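You operate a simulated robot arm through the tools that you are given. There is no shell and no other tool. Be economical: measure what you need, move in short steps, check, and stop when the job is done.

You run a simulated robot arm. Do the job below in one go: nothing can be reset, and whatever is moved stays where it is left.

Task
True the test rack's blue arm and fit the purple screw hook.
Fine: the tall teal peg levers the arm to its green band and is stood back; the screw hook is snug in the rack's boss.

The check looks at the end state, three seconds after you hand in, the way a careful person would. Anything else that was tipped, shoved, dropped, spilled or broken makes it a failure.

Robot
A 7-joint arm with a two-finger parallel gripper, fixed in place. Base frame: the origin is at the foot of the arm, x ahead of it, y to its left, z up. Readings come in mm, rad, newtons and seconds.
With the tool pointing down near the work surface it reaches from about 140 to 740 mm from the base axis. Its first joint turns from -2.897 to 2.897 rad. Payload 3.91 kg.
The tool frame sits at the grasp point between the pads (the TCP): z along the fingers, y along the line on which they close. The tips reach 30 mm beyond it. The gripper opens to 110 mm. The fingers are 20 mm wide and 10 mm thick; the gripper's body (48 by 112 mm) begins 55 mm behind the TCP.
Orientation is that of the tool frame in the base frame, as [roll, pitch, yaw] about the fixed x, y, z axes, in that order (R = Rz(yaw) Ry(pitch) Rx(roll)). With the fingers straight down and closing along the base's y, the tool's x points along the base's -x, its y along +y and its z along -z.

Tools
- The arm moves only by the tool arm_command. Its argument "deltas" is a list of rows, each an object of numbers (a shift or turn left out is 0, a gripper value left out holds the last): "rx", "ry", "rz": the turn, a rotation vector about the tool's x, y, z in rad; "dx", "dy", "dz": the shift along the tool's x, y, z in mm; "jaw": the opening, from 0 (shut) to 1 (fully open). In form: [{"rx": .., "ry": .., "rz": .., "dx": .., "dy": .., "dz": .., "jaw": ..}, ...]. A call has 1 to 8 rows; each row is the pose to reach, as a shift and turn from the pose commanded when the call began, along the tool's axes at that moment. A row lasts 0.2 s, in which the tool goes at most 50 mm and 0.15 rad; a call with a longer step from one row to the next is refused whole, and so is a gripper value outside its range. Where a pose cannot be reached the arm comes as near as it can. A force on the tool above 40 N (or 10 N above the force at the start of the call, whichever is more), or a blocked arm, ends the call early, and 0.2 s more pass. Each finger travels about 153 mm/s and halts on what it meets, pressing with about 41 N; the grip force reading is that of the motor and also rises with nothing between the fingers. The clock runs only during rows and for 0.2 s after the last one: add rows that repeat a pose to give the fingers time. It gives the time, the measured TCP pose, the force on the tool (base axes), the opening and the grip force at its end, in the units of the frame above (readings bear some noise), and new pictures: "show" is both (left out), scene, wrist or none.
- Cameras (640 x 400 px; columns grow to the right, rows downward): "scene" is fixed at [54.6, -489.4, 1378.8]; the picture's right is [0.39, -0.92, 0.00], its down [-0.42, -0.18, -0.89] and it looks along [0.82, 0.35, -0.46] (base axes); focal length 314 px, centre (320, 200). "wrist" rides on the gripper at [77, 7, -114] in the tool frame; the picture's right is [-0.09, 1.00, 0.00], its down [-0.80, -0.07, -0.60] and it looks along [-0.59, -0.05, 0.80] (tool axes); focal length 270 px, centre (320, 200). There is no depth. A picture from a camera that has moved, and an enlarged one, comes with that camera's place and axes in the base frame and with its lens. The place of the scene camera against the robot may be out by one fixed shift of up to 18 mm in any direction.
- slide_trunk(by): slides the trunk up (or, below 0, down) by that many mm; the arm rides with it, the base frame stays. It gives what a move gives, with no picture.
- enlarge(camera, box): a new picture of the part [left, top, right, bottom] of that camera's present view, enlarged. The clock stands still meanwhile.
- finish_job(): hands the job in; it is judged then, once.

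Work in short steps. Places have to be worked out from the pictures, the camera data and where the tool is seen: move nearer, look again, correct. Check each grasp and each placing, and mend what went wrong. You have 120 turns and 170 pictures in all, those below and enlarged ones among them. Open the gripper and draw the arm clear of the work before you hand the job in, unless the task says otherwise; then end with one line.

The tools are called after "Call:" as name(argument=value, ...) on one line, values as JSON. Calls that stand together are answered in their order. arm_command: Moves the arm, as the interface text tells. Its arguments: {"type":"object","properties":{"deltas":{"type":"array"},"show":{"type":"string","enum":["both","scene","wrist","none"]}},"required":["deltas"]} The other tools are called the same way: slide_trunk (by) slides the trunk up or down; enlarge (camera, box) takes an enlarged picture of a part of a camera's view; finish_job () hands the job in.

At the start:

```text
time_s: 0.0
position: [488.0, -202.3, 1201.0]
tool_rot: [3.141, 0.0, 3.141]
contact_force: [-0.5, 0.6, 0.3]
grip_width: 110.2
finger_force: 0.0
trunk travel left (down, up): [-525.0, 85.0]
```

scene: 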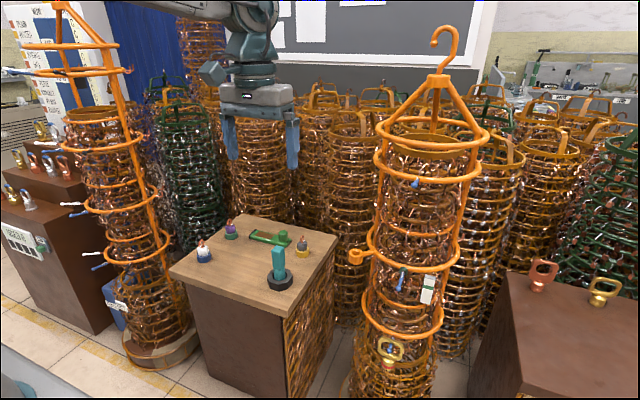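
wrist: 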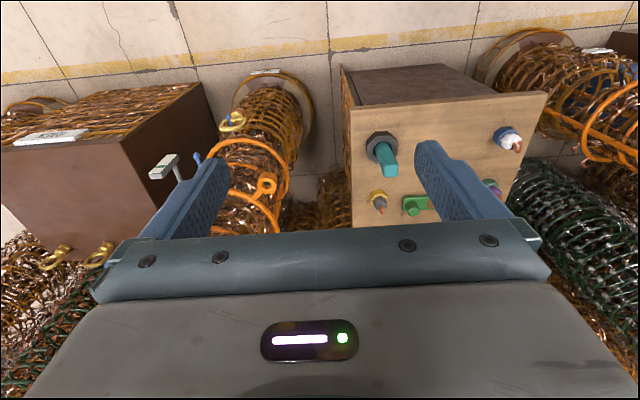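

The pictures show a table with pegs and a rack with rings to its right; I enlarge both to identify the parts.

Call:
enlarge(camera="scene", box=[160, 200, 350, 320])

Call:
enlarge(camera="scene", box=[330, 120, 500, 400])

Call:
enlarge(camera="scene", box=[40, 0, 200, 360])

Call:
enlarge(camera="wrist", box=[120, 60, 330, 240])

```text
3.33 times, centred on (255, 260) of scene
camera zoom: at [54.6, -489.4, 1378.8], right [0.39, -0.92, 0.0], down [-0.42, -0.18, -0.89], along [0.82, 0.35, -0.46], focal length 1047 px, centre (537, 0)
```

zoom: 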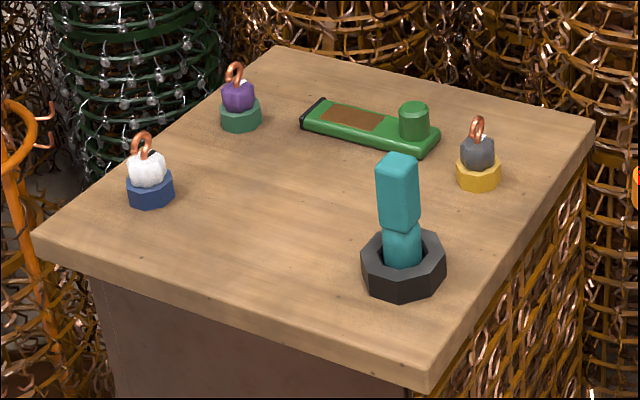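

```text
1.43 times, centred on (415, 260) of scene
camera zoom: at [54.6, -489.4, 1378.8], right [0.39, -0.92, 0.0], down [-0.42, -0.18, -0.89], along [0.82, 0.35, -0.46], focal length 449 px, centre (184, 114)
```

zoom: 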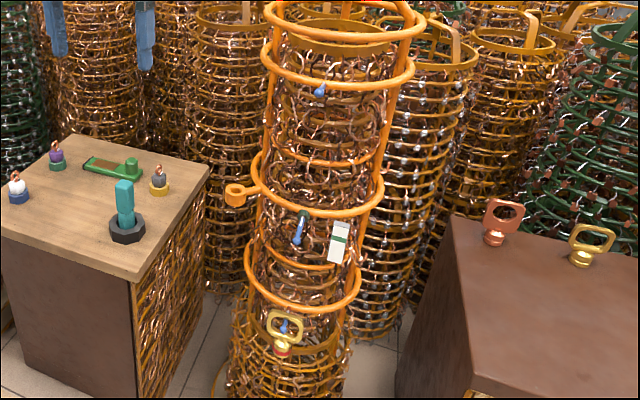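

```text
1.11 times, centred on (120, 180) of scene
camera zoom: at [54.6, -489.4, 1378.8], right [0.39, -0.92, 0.0], down [-0.42, -0.18, -0.89], along [0.82, 0.35, -0.46], focal length 349 px, centre (542, 222)
```

zoom: 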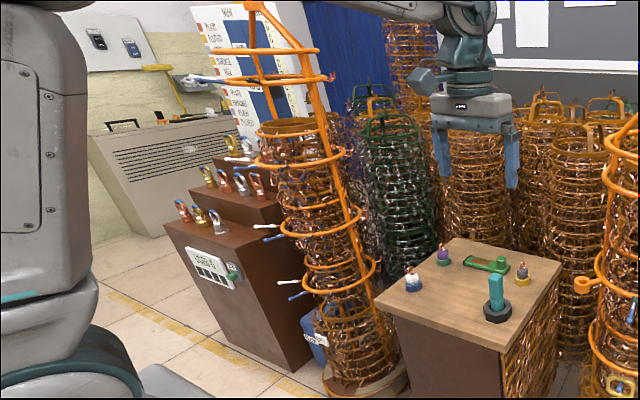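

```text
2.22 times, centred on (225, 150) of wrist
camera zoom: at [410.8, -193.9, 1314.3], right [0.09, 1.0, 0.0], down [0.8, -0.07, 0.6], along [0.59, -0.05, -0.8], focal length 601 px, centre (531, 311)
```

zoom: 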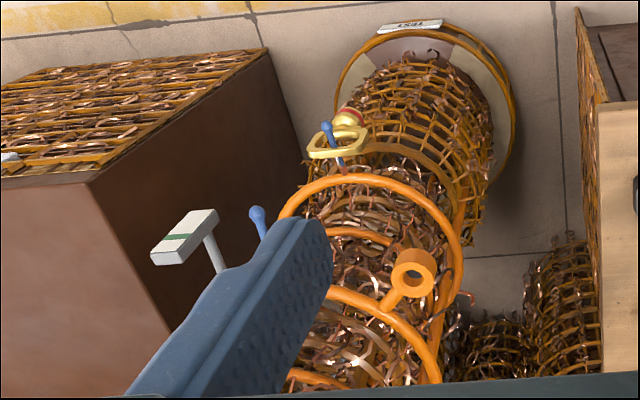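

I estimate the boss near (674,-319,894) and a white plate with a green band near (628,-500,885). I enlarge these parts further.

Call:
enlarge(camera="scene", box=[340, 230, 460, 310])

Call:
enlarge(camera="wrist", box=[140, 120, 300, 220])

Call:
enlarge(camera="wrist", box=[340, 100, 540, 225])

```text
5.00 times, centred on (400, 270) of scene
camera zoom: at [54.6, -489.4, 1378.8], right [0.39, -0.92, 0.0], down [-0.42, -0.18, -0.89], along [0.82, 0.35, -0.46], focal length 1570 px, centre (-80, -150)
```

zoom: 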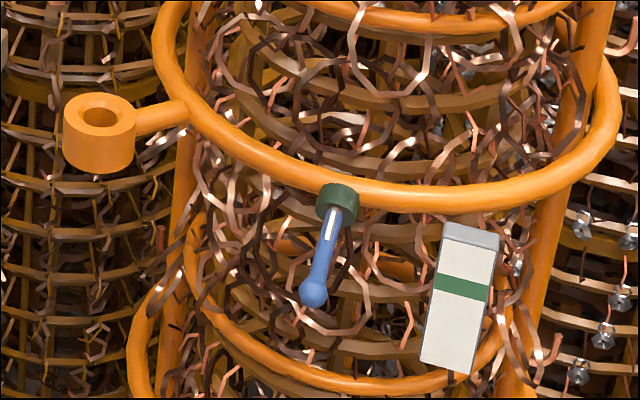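

```text
4.00 times, centred on (220, 170) of wrist
camera zoom: at [410.8, -193.9, 1314.3], right [0.09, 1.0, 0.0], down [0.8, -0.07, 0.6], along [0.59, -0.05, -0.8], focal length 1081 px, centre (720, 320)
```

zoom: 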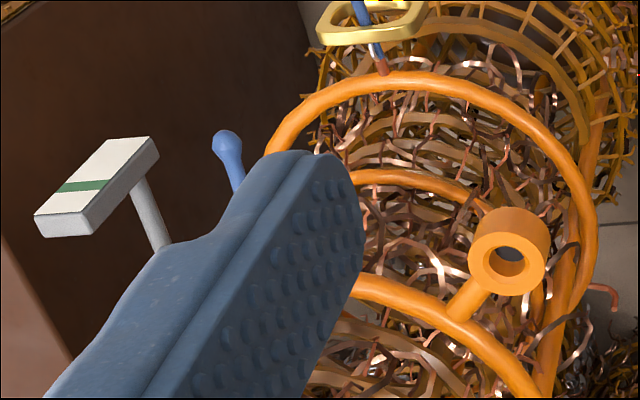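

```text
3.20 times, centred on (440, 162) of wrist
camera zoom: at [410.8, -193.9, 1314.3], right [0.09, 1.0, 0.0], down [0.8, -0.07, 0.6], along [0.59, -0.05, -0.8], focal length 865 px, centre (-64, 320)
```

zoom: 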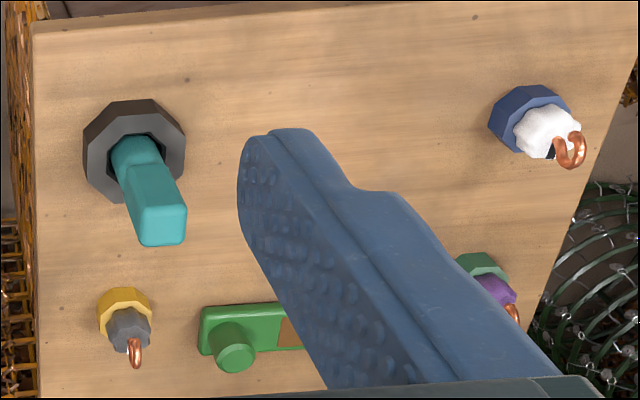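

The blue arm droops from a green collar beside a scale plate with a green band, and the boss is an open socket. I move above the table to measure there with the wrist camera.

Call:
arm_command(deltas=[{"dx": -10, "dy": 40, "dz": 20}, {"dx": -20, "dy": 80, "dz": 40}, {"dx": -30, "dy": 120, "dz": 60}, {"dx": -40, "dy": 160, "dz": 80}, {"dx": -50, "dy": 200, "dz": 100}, {"dx": -60, "dy": 240, "dz": 120}, {"dx": -70, "dy": 280, "dz": 140}])

```text
time_s: 1.6
position: [557.1, 80.8, 1065.0]
tool_rot: [-3.139, 0.001, -3.141]
contact_force: [0.7, 1.3, 0.3]
grip_width: 110.1
finger_force: 0.1
trunk travel left (down, up): [-525.0, 85.0]
camera wrist: at [479.5, 87.9, 1179.5], right [0.09, 1.0, 0.0], down [0.8, -0.07, 0.6], along [0.59, -0.05, -0.8], focal length 270 px, centre (320, 200)
```

scene: 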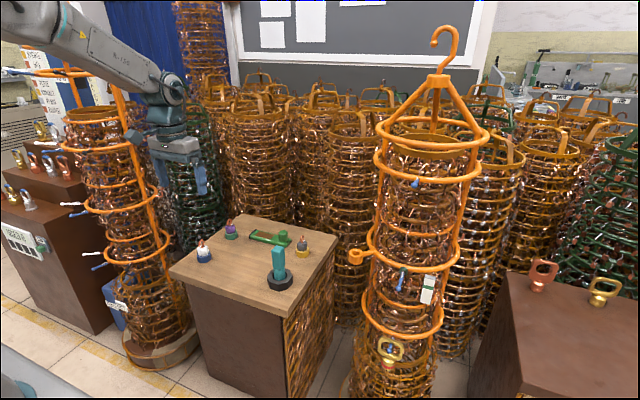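
wrist: 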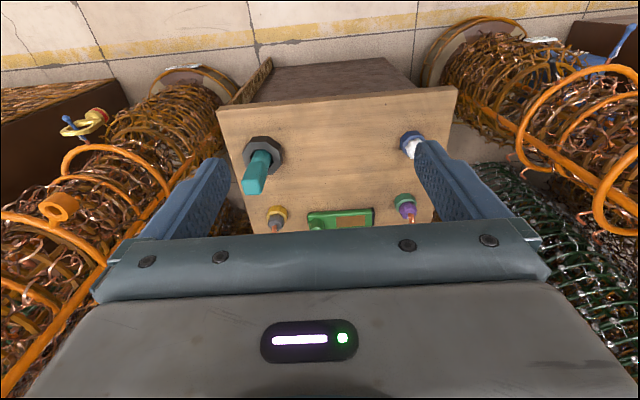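

Triangulating puts the table top near z≈660, peg near (725,-55) and purple hook near (890,255), which is far out. I lower the trunk and look from closer.

Call:
slide_trunk(by=-170)

Call:
arm_command(deltas=[{"dx": -45}, {"dx": -90}, {"dx": -130}])

```text
time_s: 3.5
position: [556.7, 78.2, 895.4]
tool_rot: [3.141, 0.001, 3.141]
contact_force: [-0.3, 0.2, 0.0]
grip_width: 110.0
finger_force: 0.0
trunk travel left (down, up): [-355.0, 255.0]
```

```text
time_s: 4.3
position: [684.6, 83.4, 898.5]
tool_rot: [-3.142, 0.002, 3.142]
contact_force: [0.2, 0.5, -1.2]
grip_width: 109.9
finger_force: 0.0
trunk travel left (down, up): [-355.0, 255.0]
camera wrist: at [607.1, 89.9, 1010.6], right [0.09, 1.0, 0.0], down [0.8, -0.07, 0.6], along [0.59, -0.05, -0.8], focal length 270 px, centre (320, 200)
```

scene: 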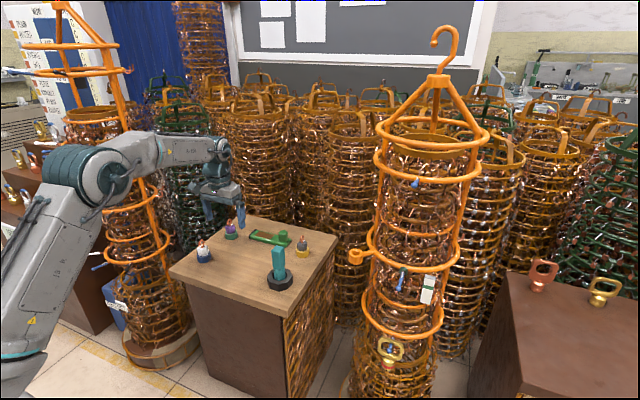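
wrist: 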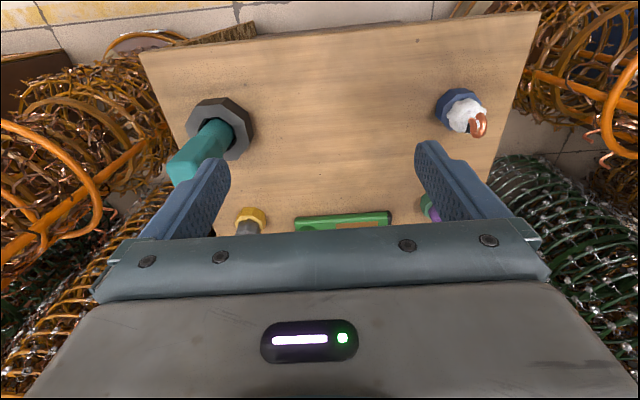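

Refined: peg holder about (732,-57,650), purple hook about (900,248). Before handling anything I retract and go look at the rack's arm and scale from the front.

Call:
arm_command(deltas=[{"dx": 40}, {"dx": 85}, {"dx": 130}, {"dx": 175, "dy": -20}, {"dx": 210, "dy": -55}, {"dx": 240, "dy": -95}, {"dx": 265, "dy": -135}, {"dx": 285, "dy": -175}], show="none")

Call:
arm_command(deltas=[{"dy": -45, "ry": -0.1}, {"dy": -90, "ry": -0.2}, {"dy": -135, "ry": -0.3}, {"dy": -180, "ry": -0.4}, {"dy": -225, "ry": -0.5}, {"dy": -270, "ry": -0.6}, {"dy": -310, "ry": -0.7}])

```text
time_s: 6.1
position: [400.8, -96.8, 898.3]
tool_rot: [3.141, 0.001, -3.141]
contact_force: [-0.5, 0.6, 0.2]
grip_width: 109.9
finger_force: 0.1
trunk travel left (down, up): [-355.0, 255.0]
```

```text
time_s: 7.7
position: [405.4, -405.5, 896.1]
tool_rot: [-3.139, 0.703, 3.141]
contact_force: [-0.2, 0.3, 1.2]
grip_width: 109.7
finger_force: 0.1
trunk travel left (down, up): [-355.0, 255.0]
camera wrist: at [271.7, -397.9, 933.4], right [0.07, 1.0, 0.06], down [0.23, -0.07, 0.97], along [0.97, -0.05, -0.23], focal length 270 px, centre (320, 200)
```

scene: 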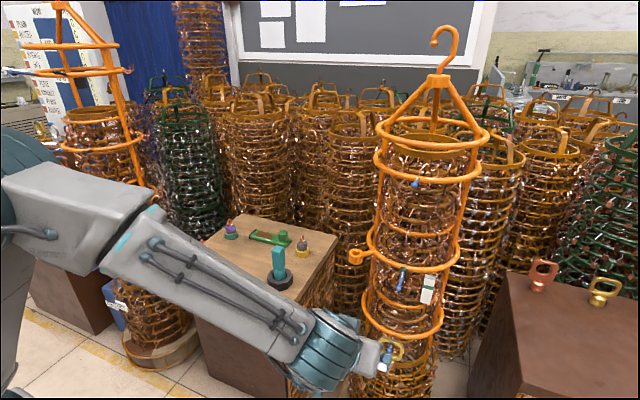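
wrist: 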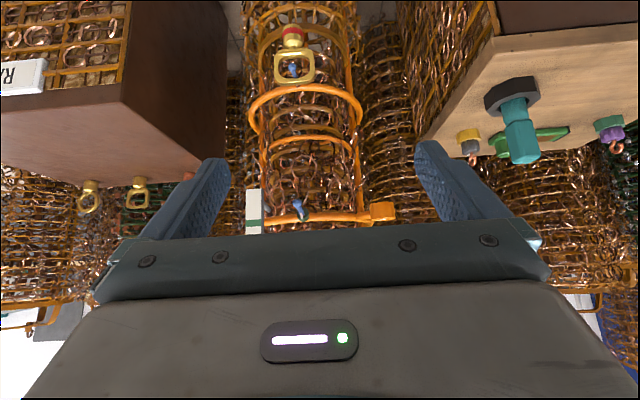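

The wrist view now faces the rack (upside down). I enlarge the arm and scale.

Call:
enlarge(camera="wrist", box=[230, 160, 410, 240])

```text
3.56 times, centred on (320, 200) of wrist
camera zoom: at [271.7, -397.9, 933.4], right [0.07, 1.0, 0.06], down [0.23, -0.07, 0.97], along [0.97, -0.05, -0.23], focal length 961 px, centre (320, 200)
```

zoom: 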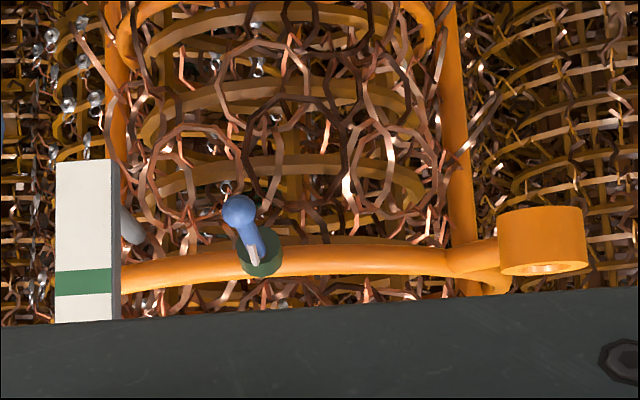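

The ball tip must rise by roughly 20 mm, so the peg can push it from below, held from the side with a strongly tilted tool. I move in front of the peg at about 63° tilt and inspect it.

Call:
arm_command(deltas=[{"dx": -5, "dy": 43.5, "dz": 20, "ry": -0.05}, {"dx": -10, "dy": 87, "dz": 40, "ry": -0.1}, {"dx": -15, "dy": 130.5, "dz": 60, "ry": -0.15}, {"dx": -20, "dy": 174, "dz": 80, "ry": -0.2}, {"dx": -25, "dy": 217.5, "dz": 100, "ry": -0.25}, {"dx": -30, "dy": 261, "dz": 120, "ry": -0.3}, {"dx": -35, "dy": 304.5, "dz": 140, "ry": -0.35}, {"dx": -40, "dy": 348, "dz": 160, "ry": -0.4}])

Call:
enlarge(camera="wrist", box=[160, 0, 480, 200])

```text
time_s: 9.5
position: [535.7, -57.0, 801.2]
tool_rot: [-3.137, 1.101, -3.138]
contact_force: [-0.6, -0.1, 0.4]
grip_width: 110.1
finger_force: 0.1
trunk travel left (down, up): [-355.0, 255.0]
camera wrist: at [399.2, -49.5, 782.9], right [0.04, 1.0, 0.08], down [-0.17, -0.07, 0.98], along [0.98, -0.05, 0.17], focal length 270 px, centre (320, 200)
```

scene: 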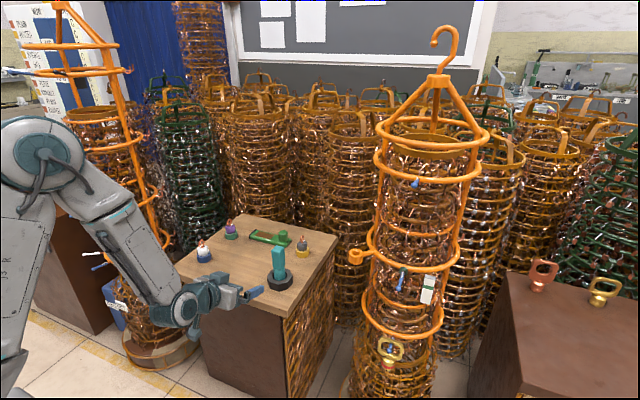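
wrist: 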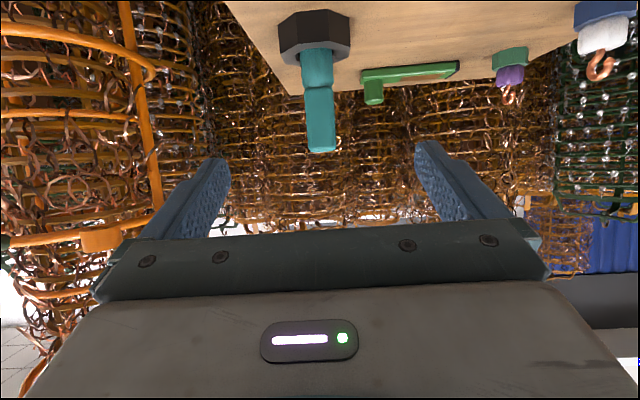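

```text
2.00 times, centred on (320, 100) of wrist
camera zoom: at [399.2, -49.5, 782.9], right [0.04, 1.0, 0.08], down [-0.17, -0.07, 0.98], along [0.98, -0.05, 0.17], focal length 541 px, centre (320, 400)
```

zoom: 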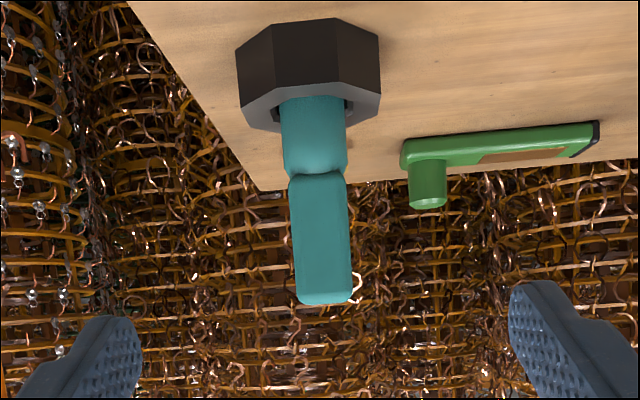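

The peg's block (about 33 mm wide, z≈709–779) sits centred at about (732,-58). I move in open-fingered to grip the block at z≈735.

Call:
arm_command(deltas=[{"dx": 2.4, "dz": 40}, {"dx": 4.8, "dz": 80}, {"dx": 7.3, "dz": 120}, {"dx": -4, "dz": 145}])

```text
time_s: 10.5
position: [669.6, -54.5, 738.1]
tool_rot: [-3.139, 1.1, -3.137]
contact_force: [0.6, -0.2, 0.4]
grip_width: 110.0
finger_force: 0.1
trunk travel left (down, up): [-355.0, 255.0]
camera wrist: at [532.0, -47.5, 720.0], right [0.04, 1.0, 0.08], down [-0.17, -0.07, 0.98], along [0.99, -0.05, 0.16], focal length 270 px, centre (320, 200)
```

scene: 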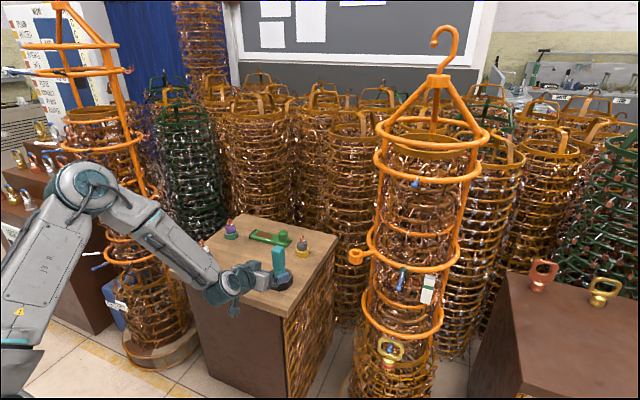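
wrist: 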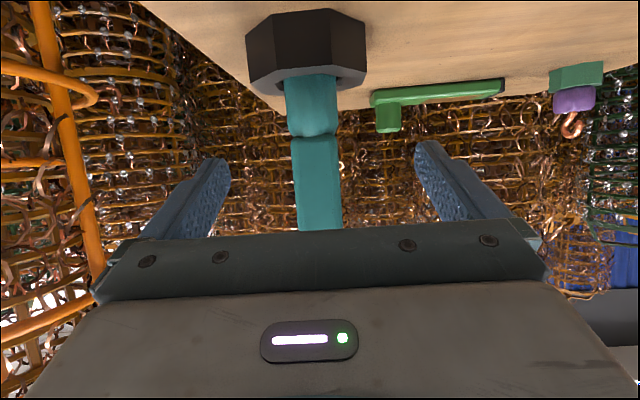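

Lateral estimate is y≈-58, so I shift 3 mm and move the last 57 mm, then close.

Call:
arm_command(deltas=[{"dx": -11, "dz": 26, "dy": -3}, {"dx": -23, "dz": 52, "dy": -3}, {"dx": -23, "dz": 52, "dy": -3, "jaw": 0.4}, {"dx": -23, "dz": 52, "dy": -3, "jaw": 0.4}])

```text
time_s: 11.5
position: [724.9, -60.7, 733.6]
tool_rot: [-3.14, 1.101, -3.138]
contact_force: [0.6, 0.3, 0.2]
grip_width: 44.4
finger_force: 0.2
trunk travel left (down, up): [-355.0, 255.0]
camera wrist: at [587.2, -52.6, 716.8], right [0.04, 1.0, 0.08], down [-0.17, -0.07, 0.98], along [0.99, -0.05, 0.16], focal length 270 px, centre (320, 200)
```

scene: 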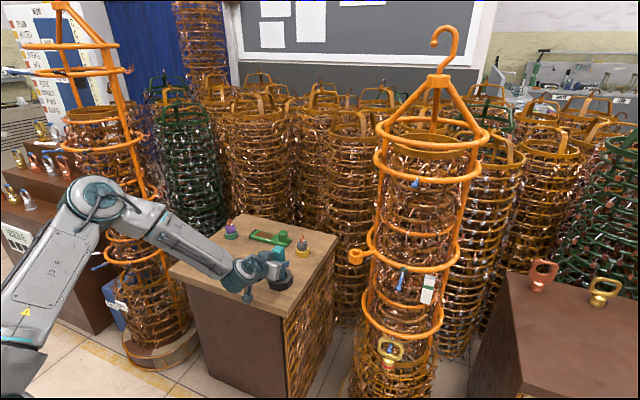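
wrist: 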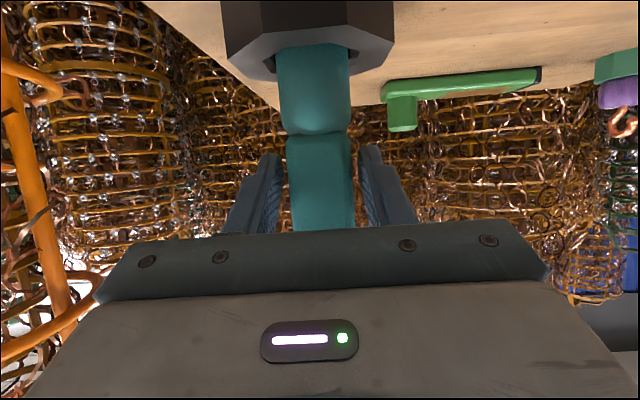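

The peg is centred between the fingers; I close fully and check.

Call:
arm_command(deltas=[{"jaw": 0.2}, {"jaw": 0.2}, {"jaw": 0.2}], show="wrist")

```text
time_s: 12.3
position: [724.8, -59.6, 733.9]
tool_rot: [-3.138, 1.1, -3.141]
contact_force: [1.1, -0.1, 0.1]
grip_width: 33.6
finger_force: 40.9
trunk travel left (down, up): [-355.0, 255.0]
camera wrist: at [587.1, -52.5, 716.8], right [0.04, 1.0, 0.08], down [-0.17, -0.07, 0.98], along [0.99, -0.05, 0.16], focal length 270 px, centre (320, 200)
```

wrist: 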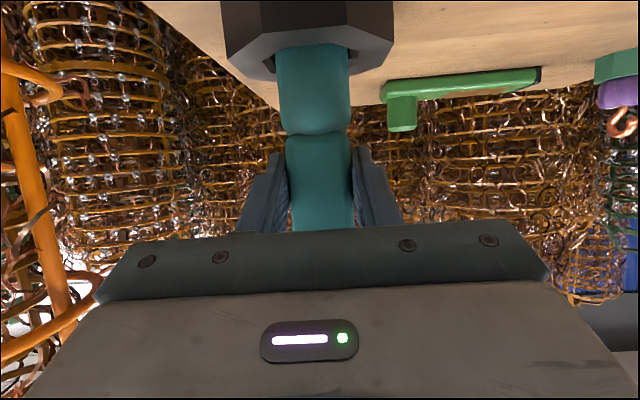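

Gripped firmly at 33.6 mm. I lift straight up 90 mm and check that the holder stays.

Call:
arm_command(deltas=[{"dx": -9, "dz": -4.5}, {"dx": -27, "dz": -13.5}, {"dx": -54, "dz": -27}, {"dx": -80.3, "dz": -40.8}])

```text
time_s: 13.3
position: [721.2, -61.4, 824.4]
tool_rot: [3.141, 1.099, 3.141]
contact_force: [-0.6, -0.2, -1.2]
grip_width: 33.4
finger_force: 41.1
trunk travel left (down, up): [-355.0, 255.0]
camera wrist: at [584.8, -53.1, 807.4], right [0.04, 1.0, 0.08], down [-0.17, -0.07, 0.98], along [0.99, -0.05, 0.16], focal length 270 px, centre (320, 200)
```

scene: 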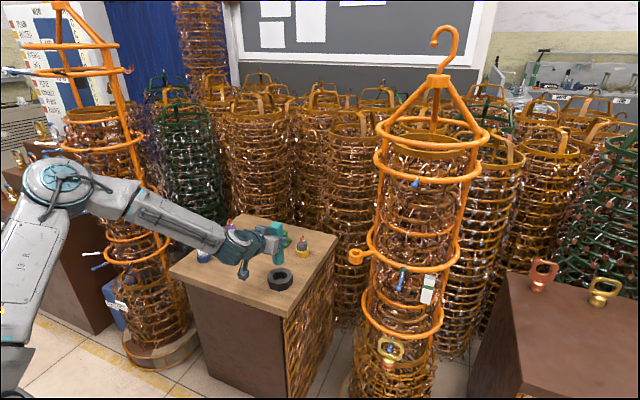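
wrist: 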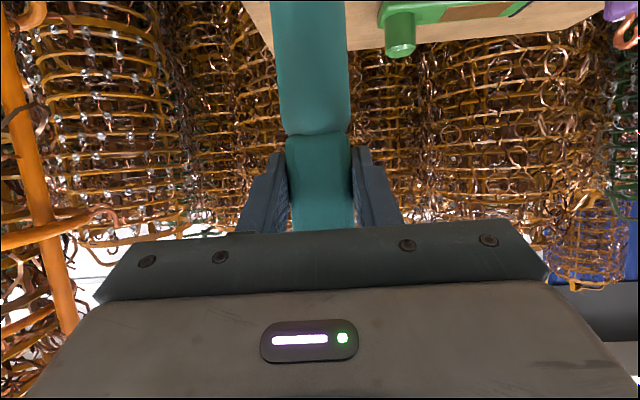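

The peg came out and the holder stayed. I look closer at the peg's shape.

Call:
enlarge(camera="scene", box=[225, 210, 345, 290])

```text
5.00 times, centred on (285, 250) of scene
camera zoom: at [54.6, -489.4, 1378.8], right [0.39, -0.92, 0.0], down [-0.42, -0.18, -0.89], along [0.82, 0.35, -0.46], focal length 1570 px, centre (495, -50)
```

zoom: 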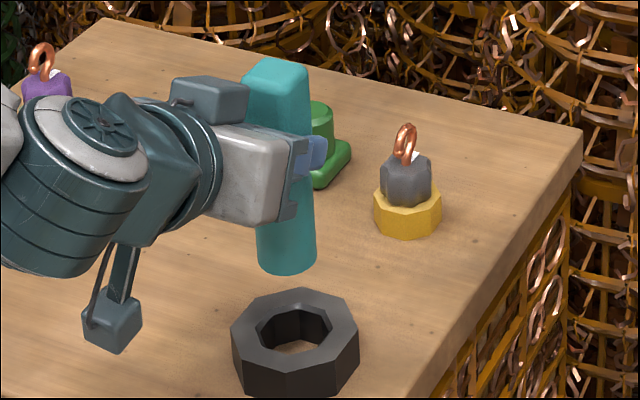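

I carry the peg back from the table and across to stand in front of the arm, below its ball.

Call:
arm_command(deltas=[{"dx": 19, "dy": -15, "dz": -30}, {"dx": 40, "dy": -45, "dz": -60}, {"dx": 60, "dy": -75, "dz": -88}, {"dx": 80, "dy": -110, "dz": -112}, {"dx": 97, "dy": -150, "dz": -130}, {"dx": 112, "dy": -189, "dz": -146}], show="none")

Call:
arm_command(deltas=[{"dy": -40, "dx": 2, "dz": 1}, {"dy": -80, "dx": 5, "dz": 2}, {"dy": -120, "dx": 8, "dz": 4}, {"dy": -160, "dx": 11, "dz": 5}, {"dy": -197, "dx": 13.4, "dz": 6.8}])

Call:
enlarge(camera="scene", box=[340, 230, 460, 310])

```text
time_s: 14.7
position: [540.7, -249.7, 789.7]
tool_rot: [-3.141, 1.101, -3.14]
contact_force: [0.9, -0.1, -0.5]
grip_width: 33.7
finger_force: 41.1
trunk travel left (down, up): [-355.0, 255.0]
```

```text
time_s: 15.9
position: [544.3, -447.3, 775.3]
tool_rot: [3.141, 1.1, -3.141]
contact_force: [0.6, -0.1, -2.3]
grip_width: 33.8
finger_force: 40.4
trunk travel left (down, up): [-355.0, 255.0]
camera wrist: at [407.2, -439.3, 757.7], right [0.04, 1.0, 0.08], down [-0.17, -0.07, 0.98], along [0.98, -0.05, 0.16], focal length 270 px, centre (320, 200)
```

scene: 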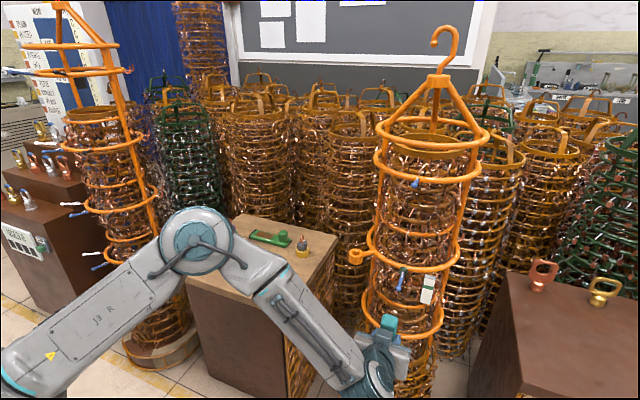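
wrist: 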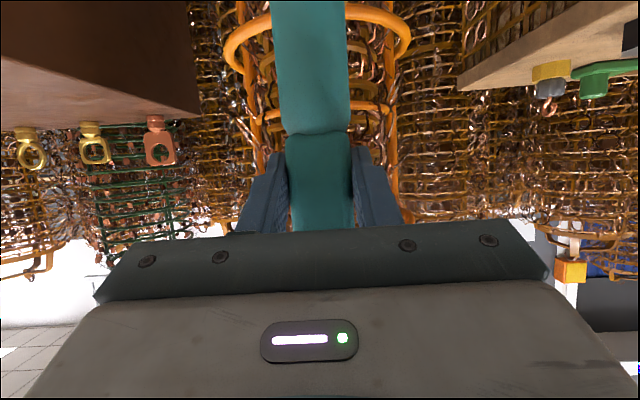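

```text
5.00 times, centred on (400, 270) of scene
camera zoom: at [54.6, -489.4, 1378.8], right [0.39, -0.92, 0.0], down [-0.42, -0.18, -0.89], along [0.82, 0.35, -0.46], focal length 1570 px, centre (-80, -150)
```

zoom: 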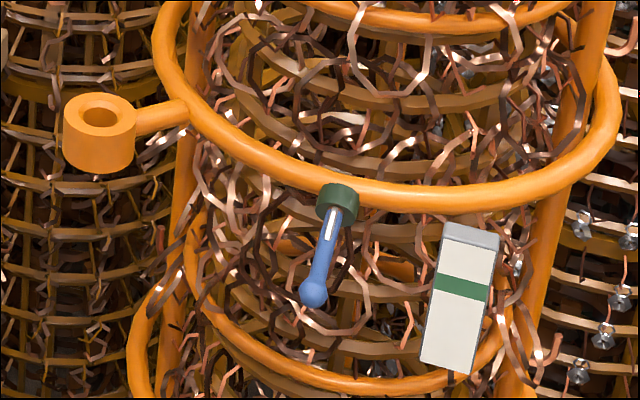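

Cross-checking the peg top against the ball in the scene view agrees within a few mm (ball ≈ (623,-449,852)). I advance so the peg top stands just under the ball.

Call:
arm_command(deltas=[{"dx": -10, "dz": 19.6, "dy": -1}, {"dx": -20, "dz": 39, "dy": -1}, {"dx": -29, "dz": 57, "dy": -1}], show="wrist")

Call:
enlarge(camera="scene", box=[340, 240, 460, 320])

```text
time_s: 16.7
position: [607.7, -445.8, 774.3]
tool_rot: [-3.14, 1.1, -3.141]
contact_force: [0.1, -0.1, -1.7]
grip_width: 33.6
finger_force: 40.7
trunk travel left (down, up): [-355.0, 255.0]
camera wrist: at [470.1, -438.3, 756.7], right [0.04, 1.0, 0.08], down [-0.17, -0.07, 0.98], along [0.99, -0.05, 0.16], focal length 270 px, centre (320, 200)
```

wrist: 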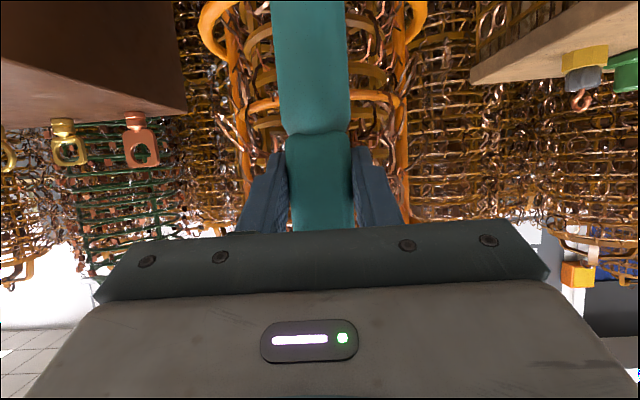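

```text
5.00 times, centred on (400, 280) of scene
camera zoom: at [54.6, -489.4, 1378.8], right [0.39, -0.92, 0.0], down [-0.42, -0.18, -0.89], along [0.82, 0.35, -0.46], focal length 1570 px, centre (-80, -200)
```

zoom: 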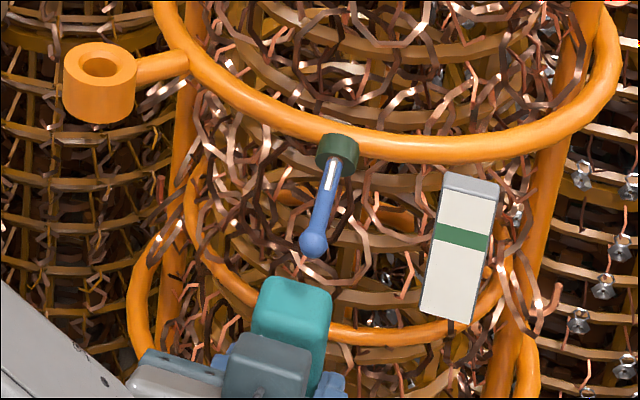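

The peg top is about 8 mm left of the ball; I shift y by -7 and raise 20 mm, checking for contact.

Call:
arm_command(deltas=[{"dy": -7}, {"dy": -7, "dx": -9, "dz": -4.5}, {"dy": -7, "dx": -17.8, "dz": -9}], show="none")

Call:
enlarge(camera="scene", box=[370, 250, 450, 300])

```text
time_s: 17.5
position: [606.3, -453.7, 794.9]
tool_rot: [3.141, 1.1, -3.141]
contact_force: [-0.9, 0.6, -1.6]
grip_width: 33.6
finger_force: 41.5
trunk travel left (down, up): [-355.0, 255.0]
```

```text
8.00 times, centred on (410, 275) of scene
camera zoom: at [54.6, -489.4, 1378.8], right [0.39, -0.92, 0.0], down [-0.42, -0.18, -0.89], along [0.82, 0.35, -0.46], focal length 2513 px, centre (-400, -400)
```

zoom: 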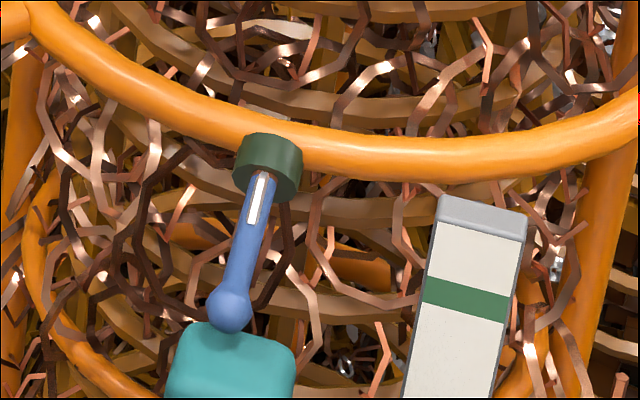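

Ball and block are laterally aligned, no contact yet. I raise 10 mm more.

Call:
arm_command(deltas=[{"dx": -4.5, "dz": -2.3}, {"dx": -8.9, "dz": -4.5}], show="none")

Call:
enlarge(camera="scene", box=[370, 250, 450, 300])

```text
time_s: 18.1
position: [607.3, -455.0, 803.9]
tool_rot: [3.141, 1.1, 3.14]
contact_force: [-0.8, 0.2, -3.5]
grip_width: 33.4
finger_force: 41.0
trunk travel left (down, up): [-355.0, 255.0]
```

```text
8.00 times, centred on (410, 275) of scene
camera zoom: at [54.6, -489.4, 1378.8], right [0.39, -0.92, 0.0], down [-0.42, -0.18, -0.89], along [0.82, 0.35, -0.46], focal length 2513 px, centre (-400, -400)
```

zoom: 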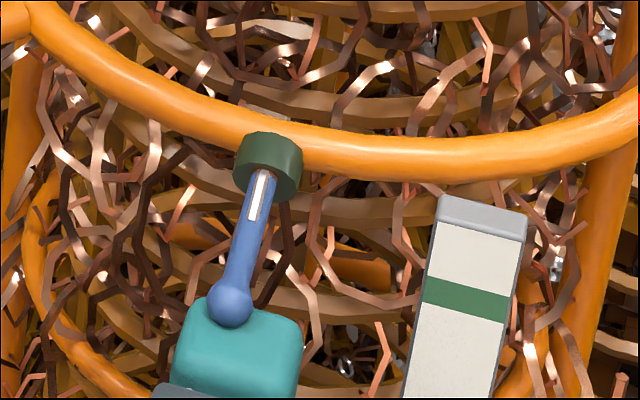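

The ball has just been contacted (slight upward movement, force rise). I raise another 14 mm.

Call:
arm_command(deltas=[{"dx": -4, "dz": -2}, {"dx": -8, "dz": -4}, {"dx": -12.5, "dz": -6.3}], show="none")

Call:
enlarge(camera="scene", box=[370, 250, 450, 300])

```text
time_s: 18.9
position: [607.3, -455.7, 818.2]
tool_rot: [-3.142, 1.1, -3.139]
contact_force: [-0.8, 1.4, -8.7]
grip_width: 33.7
finger_force: 41.2
trunk travel left (down, up): [-355.0, 255.0]
```

```text
8.00 times, centred on (410, 275) of scene
camera zoom: at [54.6, -489.4, 1378.8], right [0.39, -0.92, 0.0], down [-0.42, -0.18, -0.89], along [0.82, 0.35, -0.46], focal length 2513 px, centre (-400, -400)
```

zoom: 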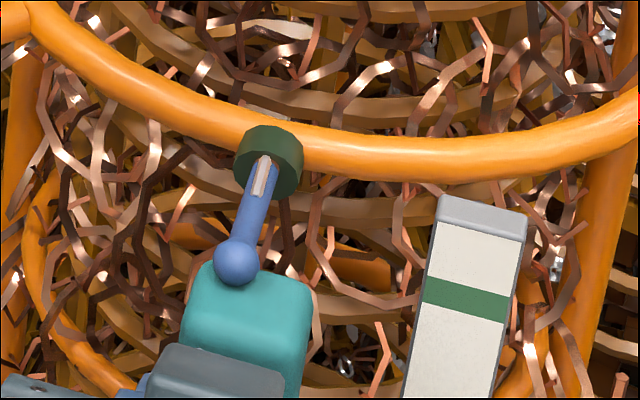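

The ball follows (v 305→262). I estimate about 6 mm more; raise 5 mm, then step back for a straight view.

Call:
arm_command(deltas=[{"dx": -2.2, "dz": -1.1}, {"dx": -4.5, "dz": -2.3}], show="none")

Call:
arm_command(deltas=[{"dx": 13.4, "dz": 6.8}, {"dx": 26.8, "dz": 13.6}, {"dx": 45, "dz": -22}, {"dx": 63, "dz": -58}, {"dx": 81, "dz": -94}, {"dx": 95, "dz": -122}])

Call:
enlarge(camera="scene", box=[370, 250, 450, 300])

```text
time_s: 19.5
position: [607.0, -456.6, 823.4]
tool_rot: [3.142, 1.1, -3.141]
contact_force: [0.3, -0.1, -8.4]
grip_width: 33.8
finger_force: 40.8
trunk travel left (down, up): [-355.0, 255.0]
```

```text
time_s: 20.9
position: [456.5, -456.9, 796.6]
tool_rot: [-3.14, 1.101, -3.14]
contact_force: [0.0, -0.8, -1.8]
grip_width: 33.8
finger_force: 40.6
trunk travel left (down, up): [-355.0, 255.0]
camera wrist: at [319.4, -450.5, 778.7], right [0.04, 1.0, 0.08], down [-0.17, -0.07, 0.98], along [0.98, -0.05, 0.16], focal length 270 px, centre (320, 200)
```

scene: 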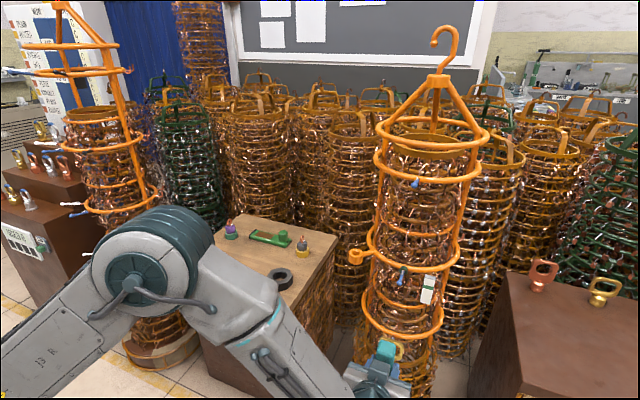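
wrist: 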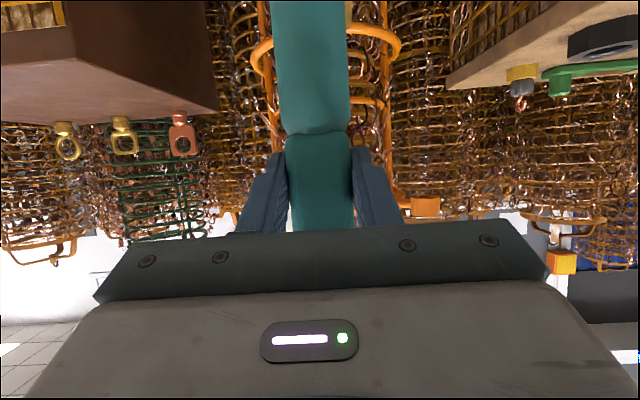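

```text
8.00 times, centred on (410, 275) of scene
camera zoom: at [54.6, -489.4, 1378.8], right [0.39, -0.92, 0.0], down [-0.42, -0.18, -0.89], along [0.82, 0.35, -0.46], focal length 2513 px, centre (-400, -400)
```

zoom: 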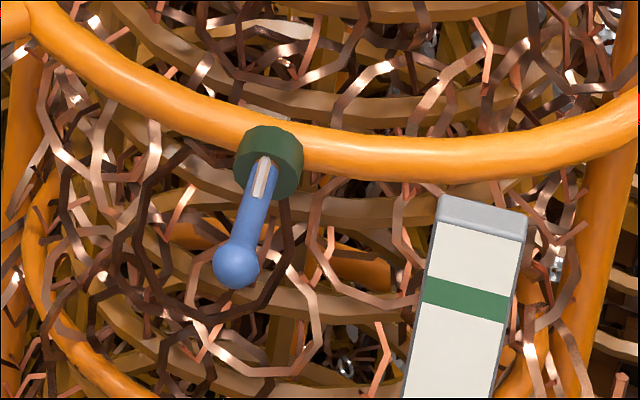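

The arm holds, though slightly lower than pushed. I re-tilt and step aside for a near-level view of ball against band.

Call:
arm_command(deltas=[{"dx": -17, "dy": 32, "dz": -23, "ry": 0.1}, {"dx": -35, "dy": 64, "dz": -46, "ry": 0.2}, {"dx": -52, "dy": 96, "dz": -70, "ry": 0.3}, {"dx": -69.7, "dy": 127, "dz": -92.6, "ry": 0.4}], show="none")

Call:
enlarge(camera="wrist", box=[140, 150, 320, 250])

```text
time_s: 21.9
position: [405.5, -326.4, 899.4]
tool_rot: [3.141, 0.701, 3.141]
contact_force: [1.4, -0.3, -1.6]
grip_width: 33.5
finger_force: 40.8
trunk travel left (down, up): [-355.0, 255.0]
```

```text
3.56 times, centred on (230, 200) of wrist
camera zoom: at [272.6, -319.0, 936.2], right [0.07, 1.0, 0.06], down [0.23, -0.07, 0.97], along [0.97, -0.05, -0.23], focal length 961 px, centre (640, 200)
```

zoom: 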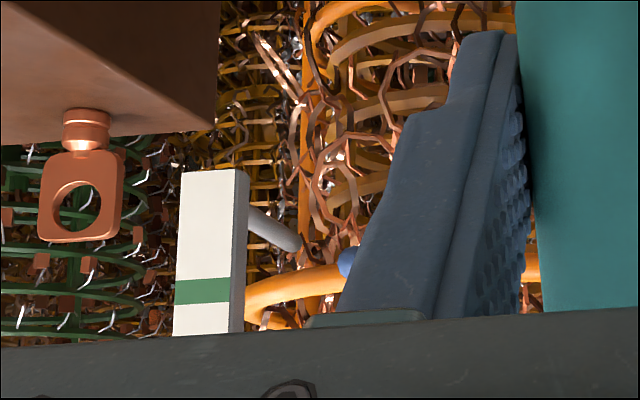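

The ball appears ~7 mm below the band's middle, but is partly hidden. I shift aside a little for a clean reading.

Call:
arm_command(deltas=[{"dy": 40}], show="none")

Call:
enlarge(camera="wrist", box=[120, 180, 264, 260])

```text
time_s: 22.3
position: [405.3, -287.9, 898.5]
tool_rot: [3.142, 0.7, -3.14]
contact_force: [0.4, -1.3, -2.3]
grip_width: 33.8
finger_force: 40.8
trunk travel left (down, up): [-355.0, 255.0]
```

```text
4.44 times, centred on (192, 220) of wrist
camera zoom: at [272.1, -280.6, 935.8], right [0.07, 1.0, 0.06], down [0.23, -0.07, 0.97], along [0.97, -0.05, -0.23], focal length 1201 px, centre (889, 111)
```

zoom: 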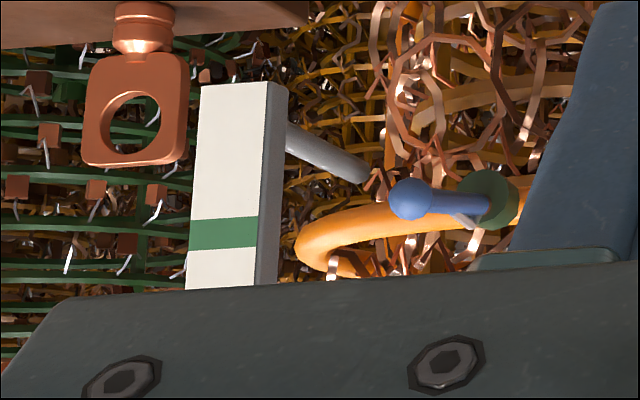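

Ball is at z≈868.7 vs band centre ≈875 (half-height ≈4.6), so about 6 mm more is needed. I return below the ball for a second push.

Call:
arm_command(deltas=[{"dx": -4, "dy": -28, "dz": 30, "ry": -0.07}, {"dx": -8, "dy": -56, "dz": 60, "ry": -0.14}, {"dx": -12, "dy": -84, "dz": 90, "ry": -0.21}, {"dx": -16, "dy": -112, "dz": 120, "ry": -0.28}, {"dx": -20, "dy": -140, "dz": 150, "ry": -0.35}, {"dx": -23.8, "dy": -166, "dz": 181.4, "ry": -0.4}], show="none")

Call:
enlarge(camera="scene", box=[370, 250, 450, 300])

```text
time_s: 23.7
position: [540.6, -454.3, 777.3]
tool_rot: [-3.138, 1.101, -3.14]
contact_force: [-0.1, 0.2, -1.2]
grip_width: 33.6
finger_force: 40.5
trunk travel left (down, up): [-355.0, 255.0]
```

```text
8.00 times, centred on (410, 275) of scene
camera zoom: at [54.6, -489.4, 1378.8], right [0.39, -0.92, 0.0], down [-0.42, -0.18, -0.89], along [0.82, 0.35, -0.46], focal length 2513 px, centre (-400, -400)
```

zoom: 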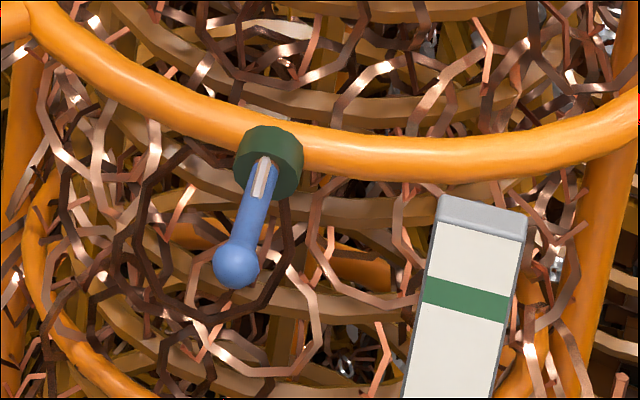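

The ball stays at v=266; my target is about v=247. I go under and up to TCP z≈822.

Call:
arm_command(deltas=[{"dx": -15, "dz": 29.7}, {"dx": -30.1, "dz": 59.3}, {"dx": -48, "dz": 50}, {"dx": -63, "dz": 42.5}, {"dx": -70, "dz": 39}], show="none")

Call:
enlarge(camera="scene", box=[370, 250, 450, 300])

```text
time_s: 24.9
position: [607.4, -455.0, 820.8]
tool_rot: [3.139, 1.097, 3.14]
contact_force: [-0.7, -0.5, -7.1]
grip_width: 33.6
finger_force: 40.9
trunk travel left (down, up): [-355.0, 255.0]
```

```text
8.00 times, centred on (410, 275) of scene
camera zoom: at [54.6, -489.4, 1378.8], right [0.39, -0.92, 0.0], down [-0.42, -0.18, -0.89], along [0.82, 0.35, -0.46], focal length 2513 px, centre (-400, -400)
```

zoom: 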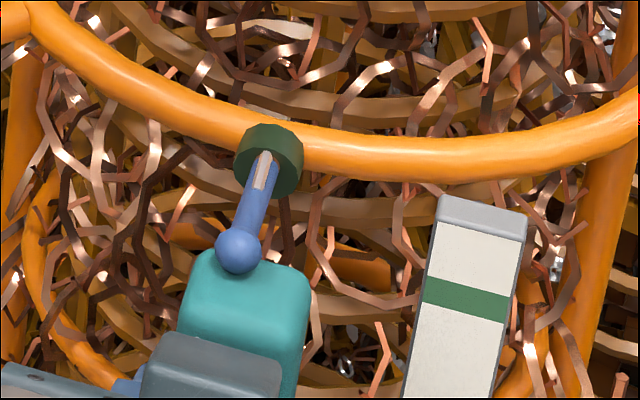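

The ball springs back about 7–8 mm after release, so I overshoot: raise 8 mm more, then release and look.

Call:
arm_command(deltas=[{"dx": -4, "dz": -2}, {"dx": -7.2, "dz": -3.6}], show="none")

Call:
enlarge(camera="scene", box=[370, 250, 450, 300])

Call:
arm_command(deltas=[{"dx": 13.4, "dz": 6.8}, {"dx": 26.8, "dz": 13.6}], show="none")

Call:
enlarge(camera="scene", box=[370, 250, 450, 300])

```text
time_s: 25.5
position: [607.9, -455.2, 829.1]
tool_rot: [3.141, 1.099, -3.141]
contact_force: [-0.3, 1.9, -9.1]
grip_width: 33.7
finger_force: 40.8
trunk travel left (down, up): [-355.0, 255.0]
```

```text
8.00 times, centred on (410, 275) of scene
camera zoom: at [54.6, -489.4, 1378.8], right [0.39, -0.92, 0.0], down [-0.42, -0.18, -0.89], along [0.82, 0.35, -0.46], focal length 2513 px, centre (-400, -400)
```

zoom: 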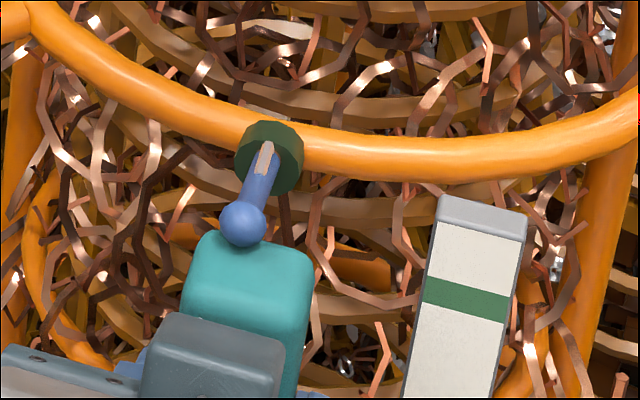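

```text
time_s: 26.1
position: [607.3, -456.5, 799.9]
tool_rot: [-3.14, 1.102, -3.138]
contact_force: [1.0, 0.3, -1.6]
grip_width: 33.7
finger_force: 41.2
trunk travel left (down, up): [-355.0, 255.0]
```

```text
8.00 times, centred on (410, 275) of scene
camera zoom: at [54.6, -489.4, 1378.8], right [0.39, -0.92, 0.0], down [-0.42, -0.18, -0.89], along [0.82, 0.35, -0.46], focal length 2513 px, centre (-400, -400)
```

zoom: 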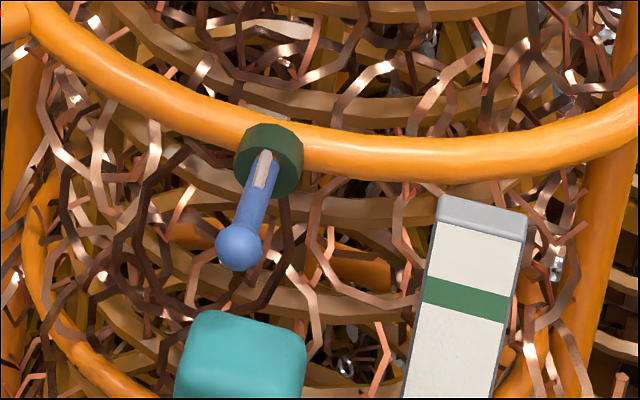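

Released, the ball rests at v≈247 — my target. I retreat and verify from the level view.

Call:
arm_command(deltas=[{"dx": 26, "dz": -24}, {"dx": 51, "dz": -49}], show="none")

Call:
arm_command(deltas=[{"dx": -8, "dy": 28, "dz": -29, "ry": 0.07}, {"dx": -16, "dy": 56, "dz": -58, "ry": 0.14}, {"dx": -24, "dy": 84, "dz": -87, "ry": 0.21}, {"dx": -32, "dy": 112, "dz": -117, "ry": 0.28}, {"dx": -40, "dy": 140, "dz": -146, "ry": 0.35}, {"dx": -49, "dy": 167, "dz": -176, "ry": 0.4}], show="none")

Call:
enlarge(camera="wrist", box=[120, 180, 264, 260])

```text
time_s: 26.7
position: [540.1, -457.7, 773.6]
tool_rot: [-3.139, 1.101, -3.139]
contact_force: [-0.2, 0.0, -2.9]
grip_width: 33.9
finger_force: 40.4
trunk travel left (down, up): [-355.0, 255.0]
```

```text
time_s: 28.1
position: [403.3, -288.5, 900.5]
tool_rot: [-3.142, 0.702, -3.14]
contact_force: [0.0, 0.8, -1.3]
grip_width: 34.0
finger_force: 41.0
trunk travel left (down, up): [-355.0, 255.0]
```

```text
4.44 times, centred on (192, 220) of wrist
camera zoom: at [269.7, -279.3, 936.5], right [0.07, 1.0, 0.06], down [0.23, -0.07, 0.97], along [0.97, -0.05, -0.23], focal length 1201 px, centre (889, 111)
```

zoom: 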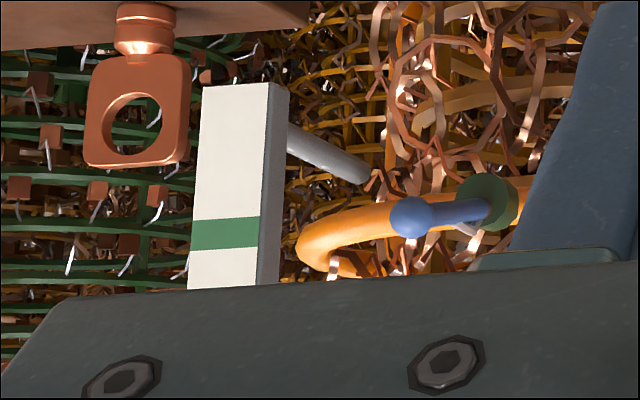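

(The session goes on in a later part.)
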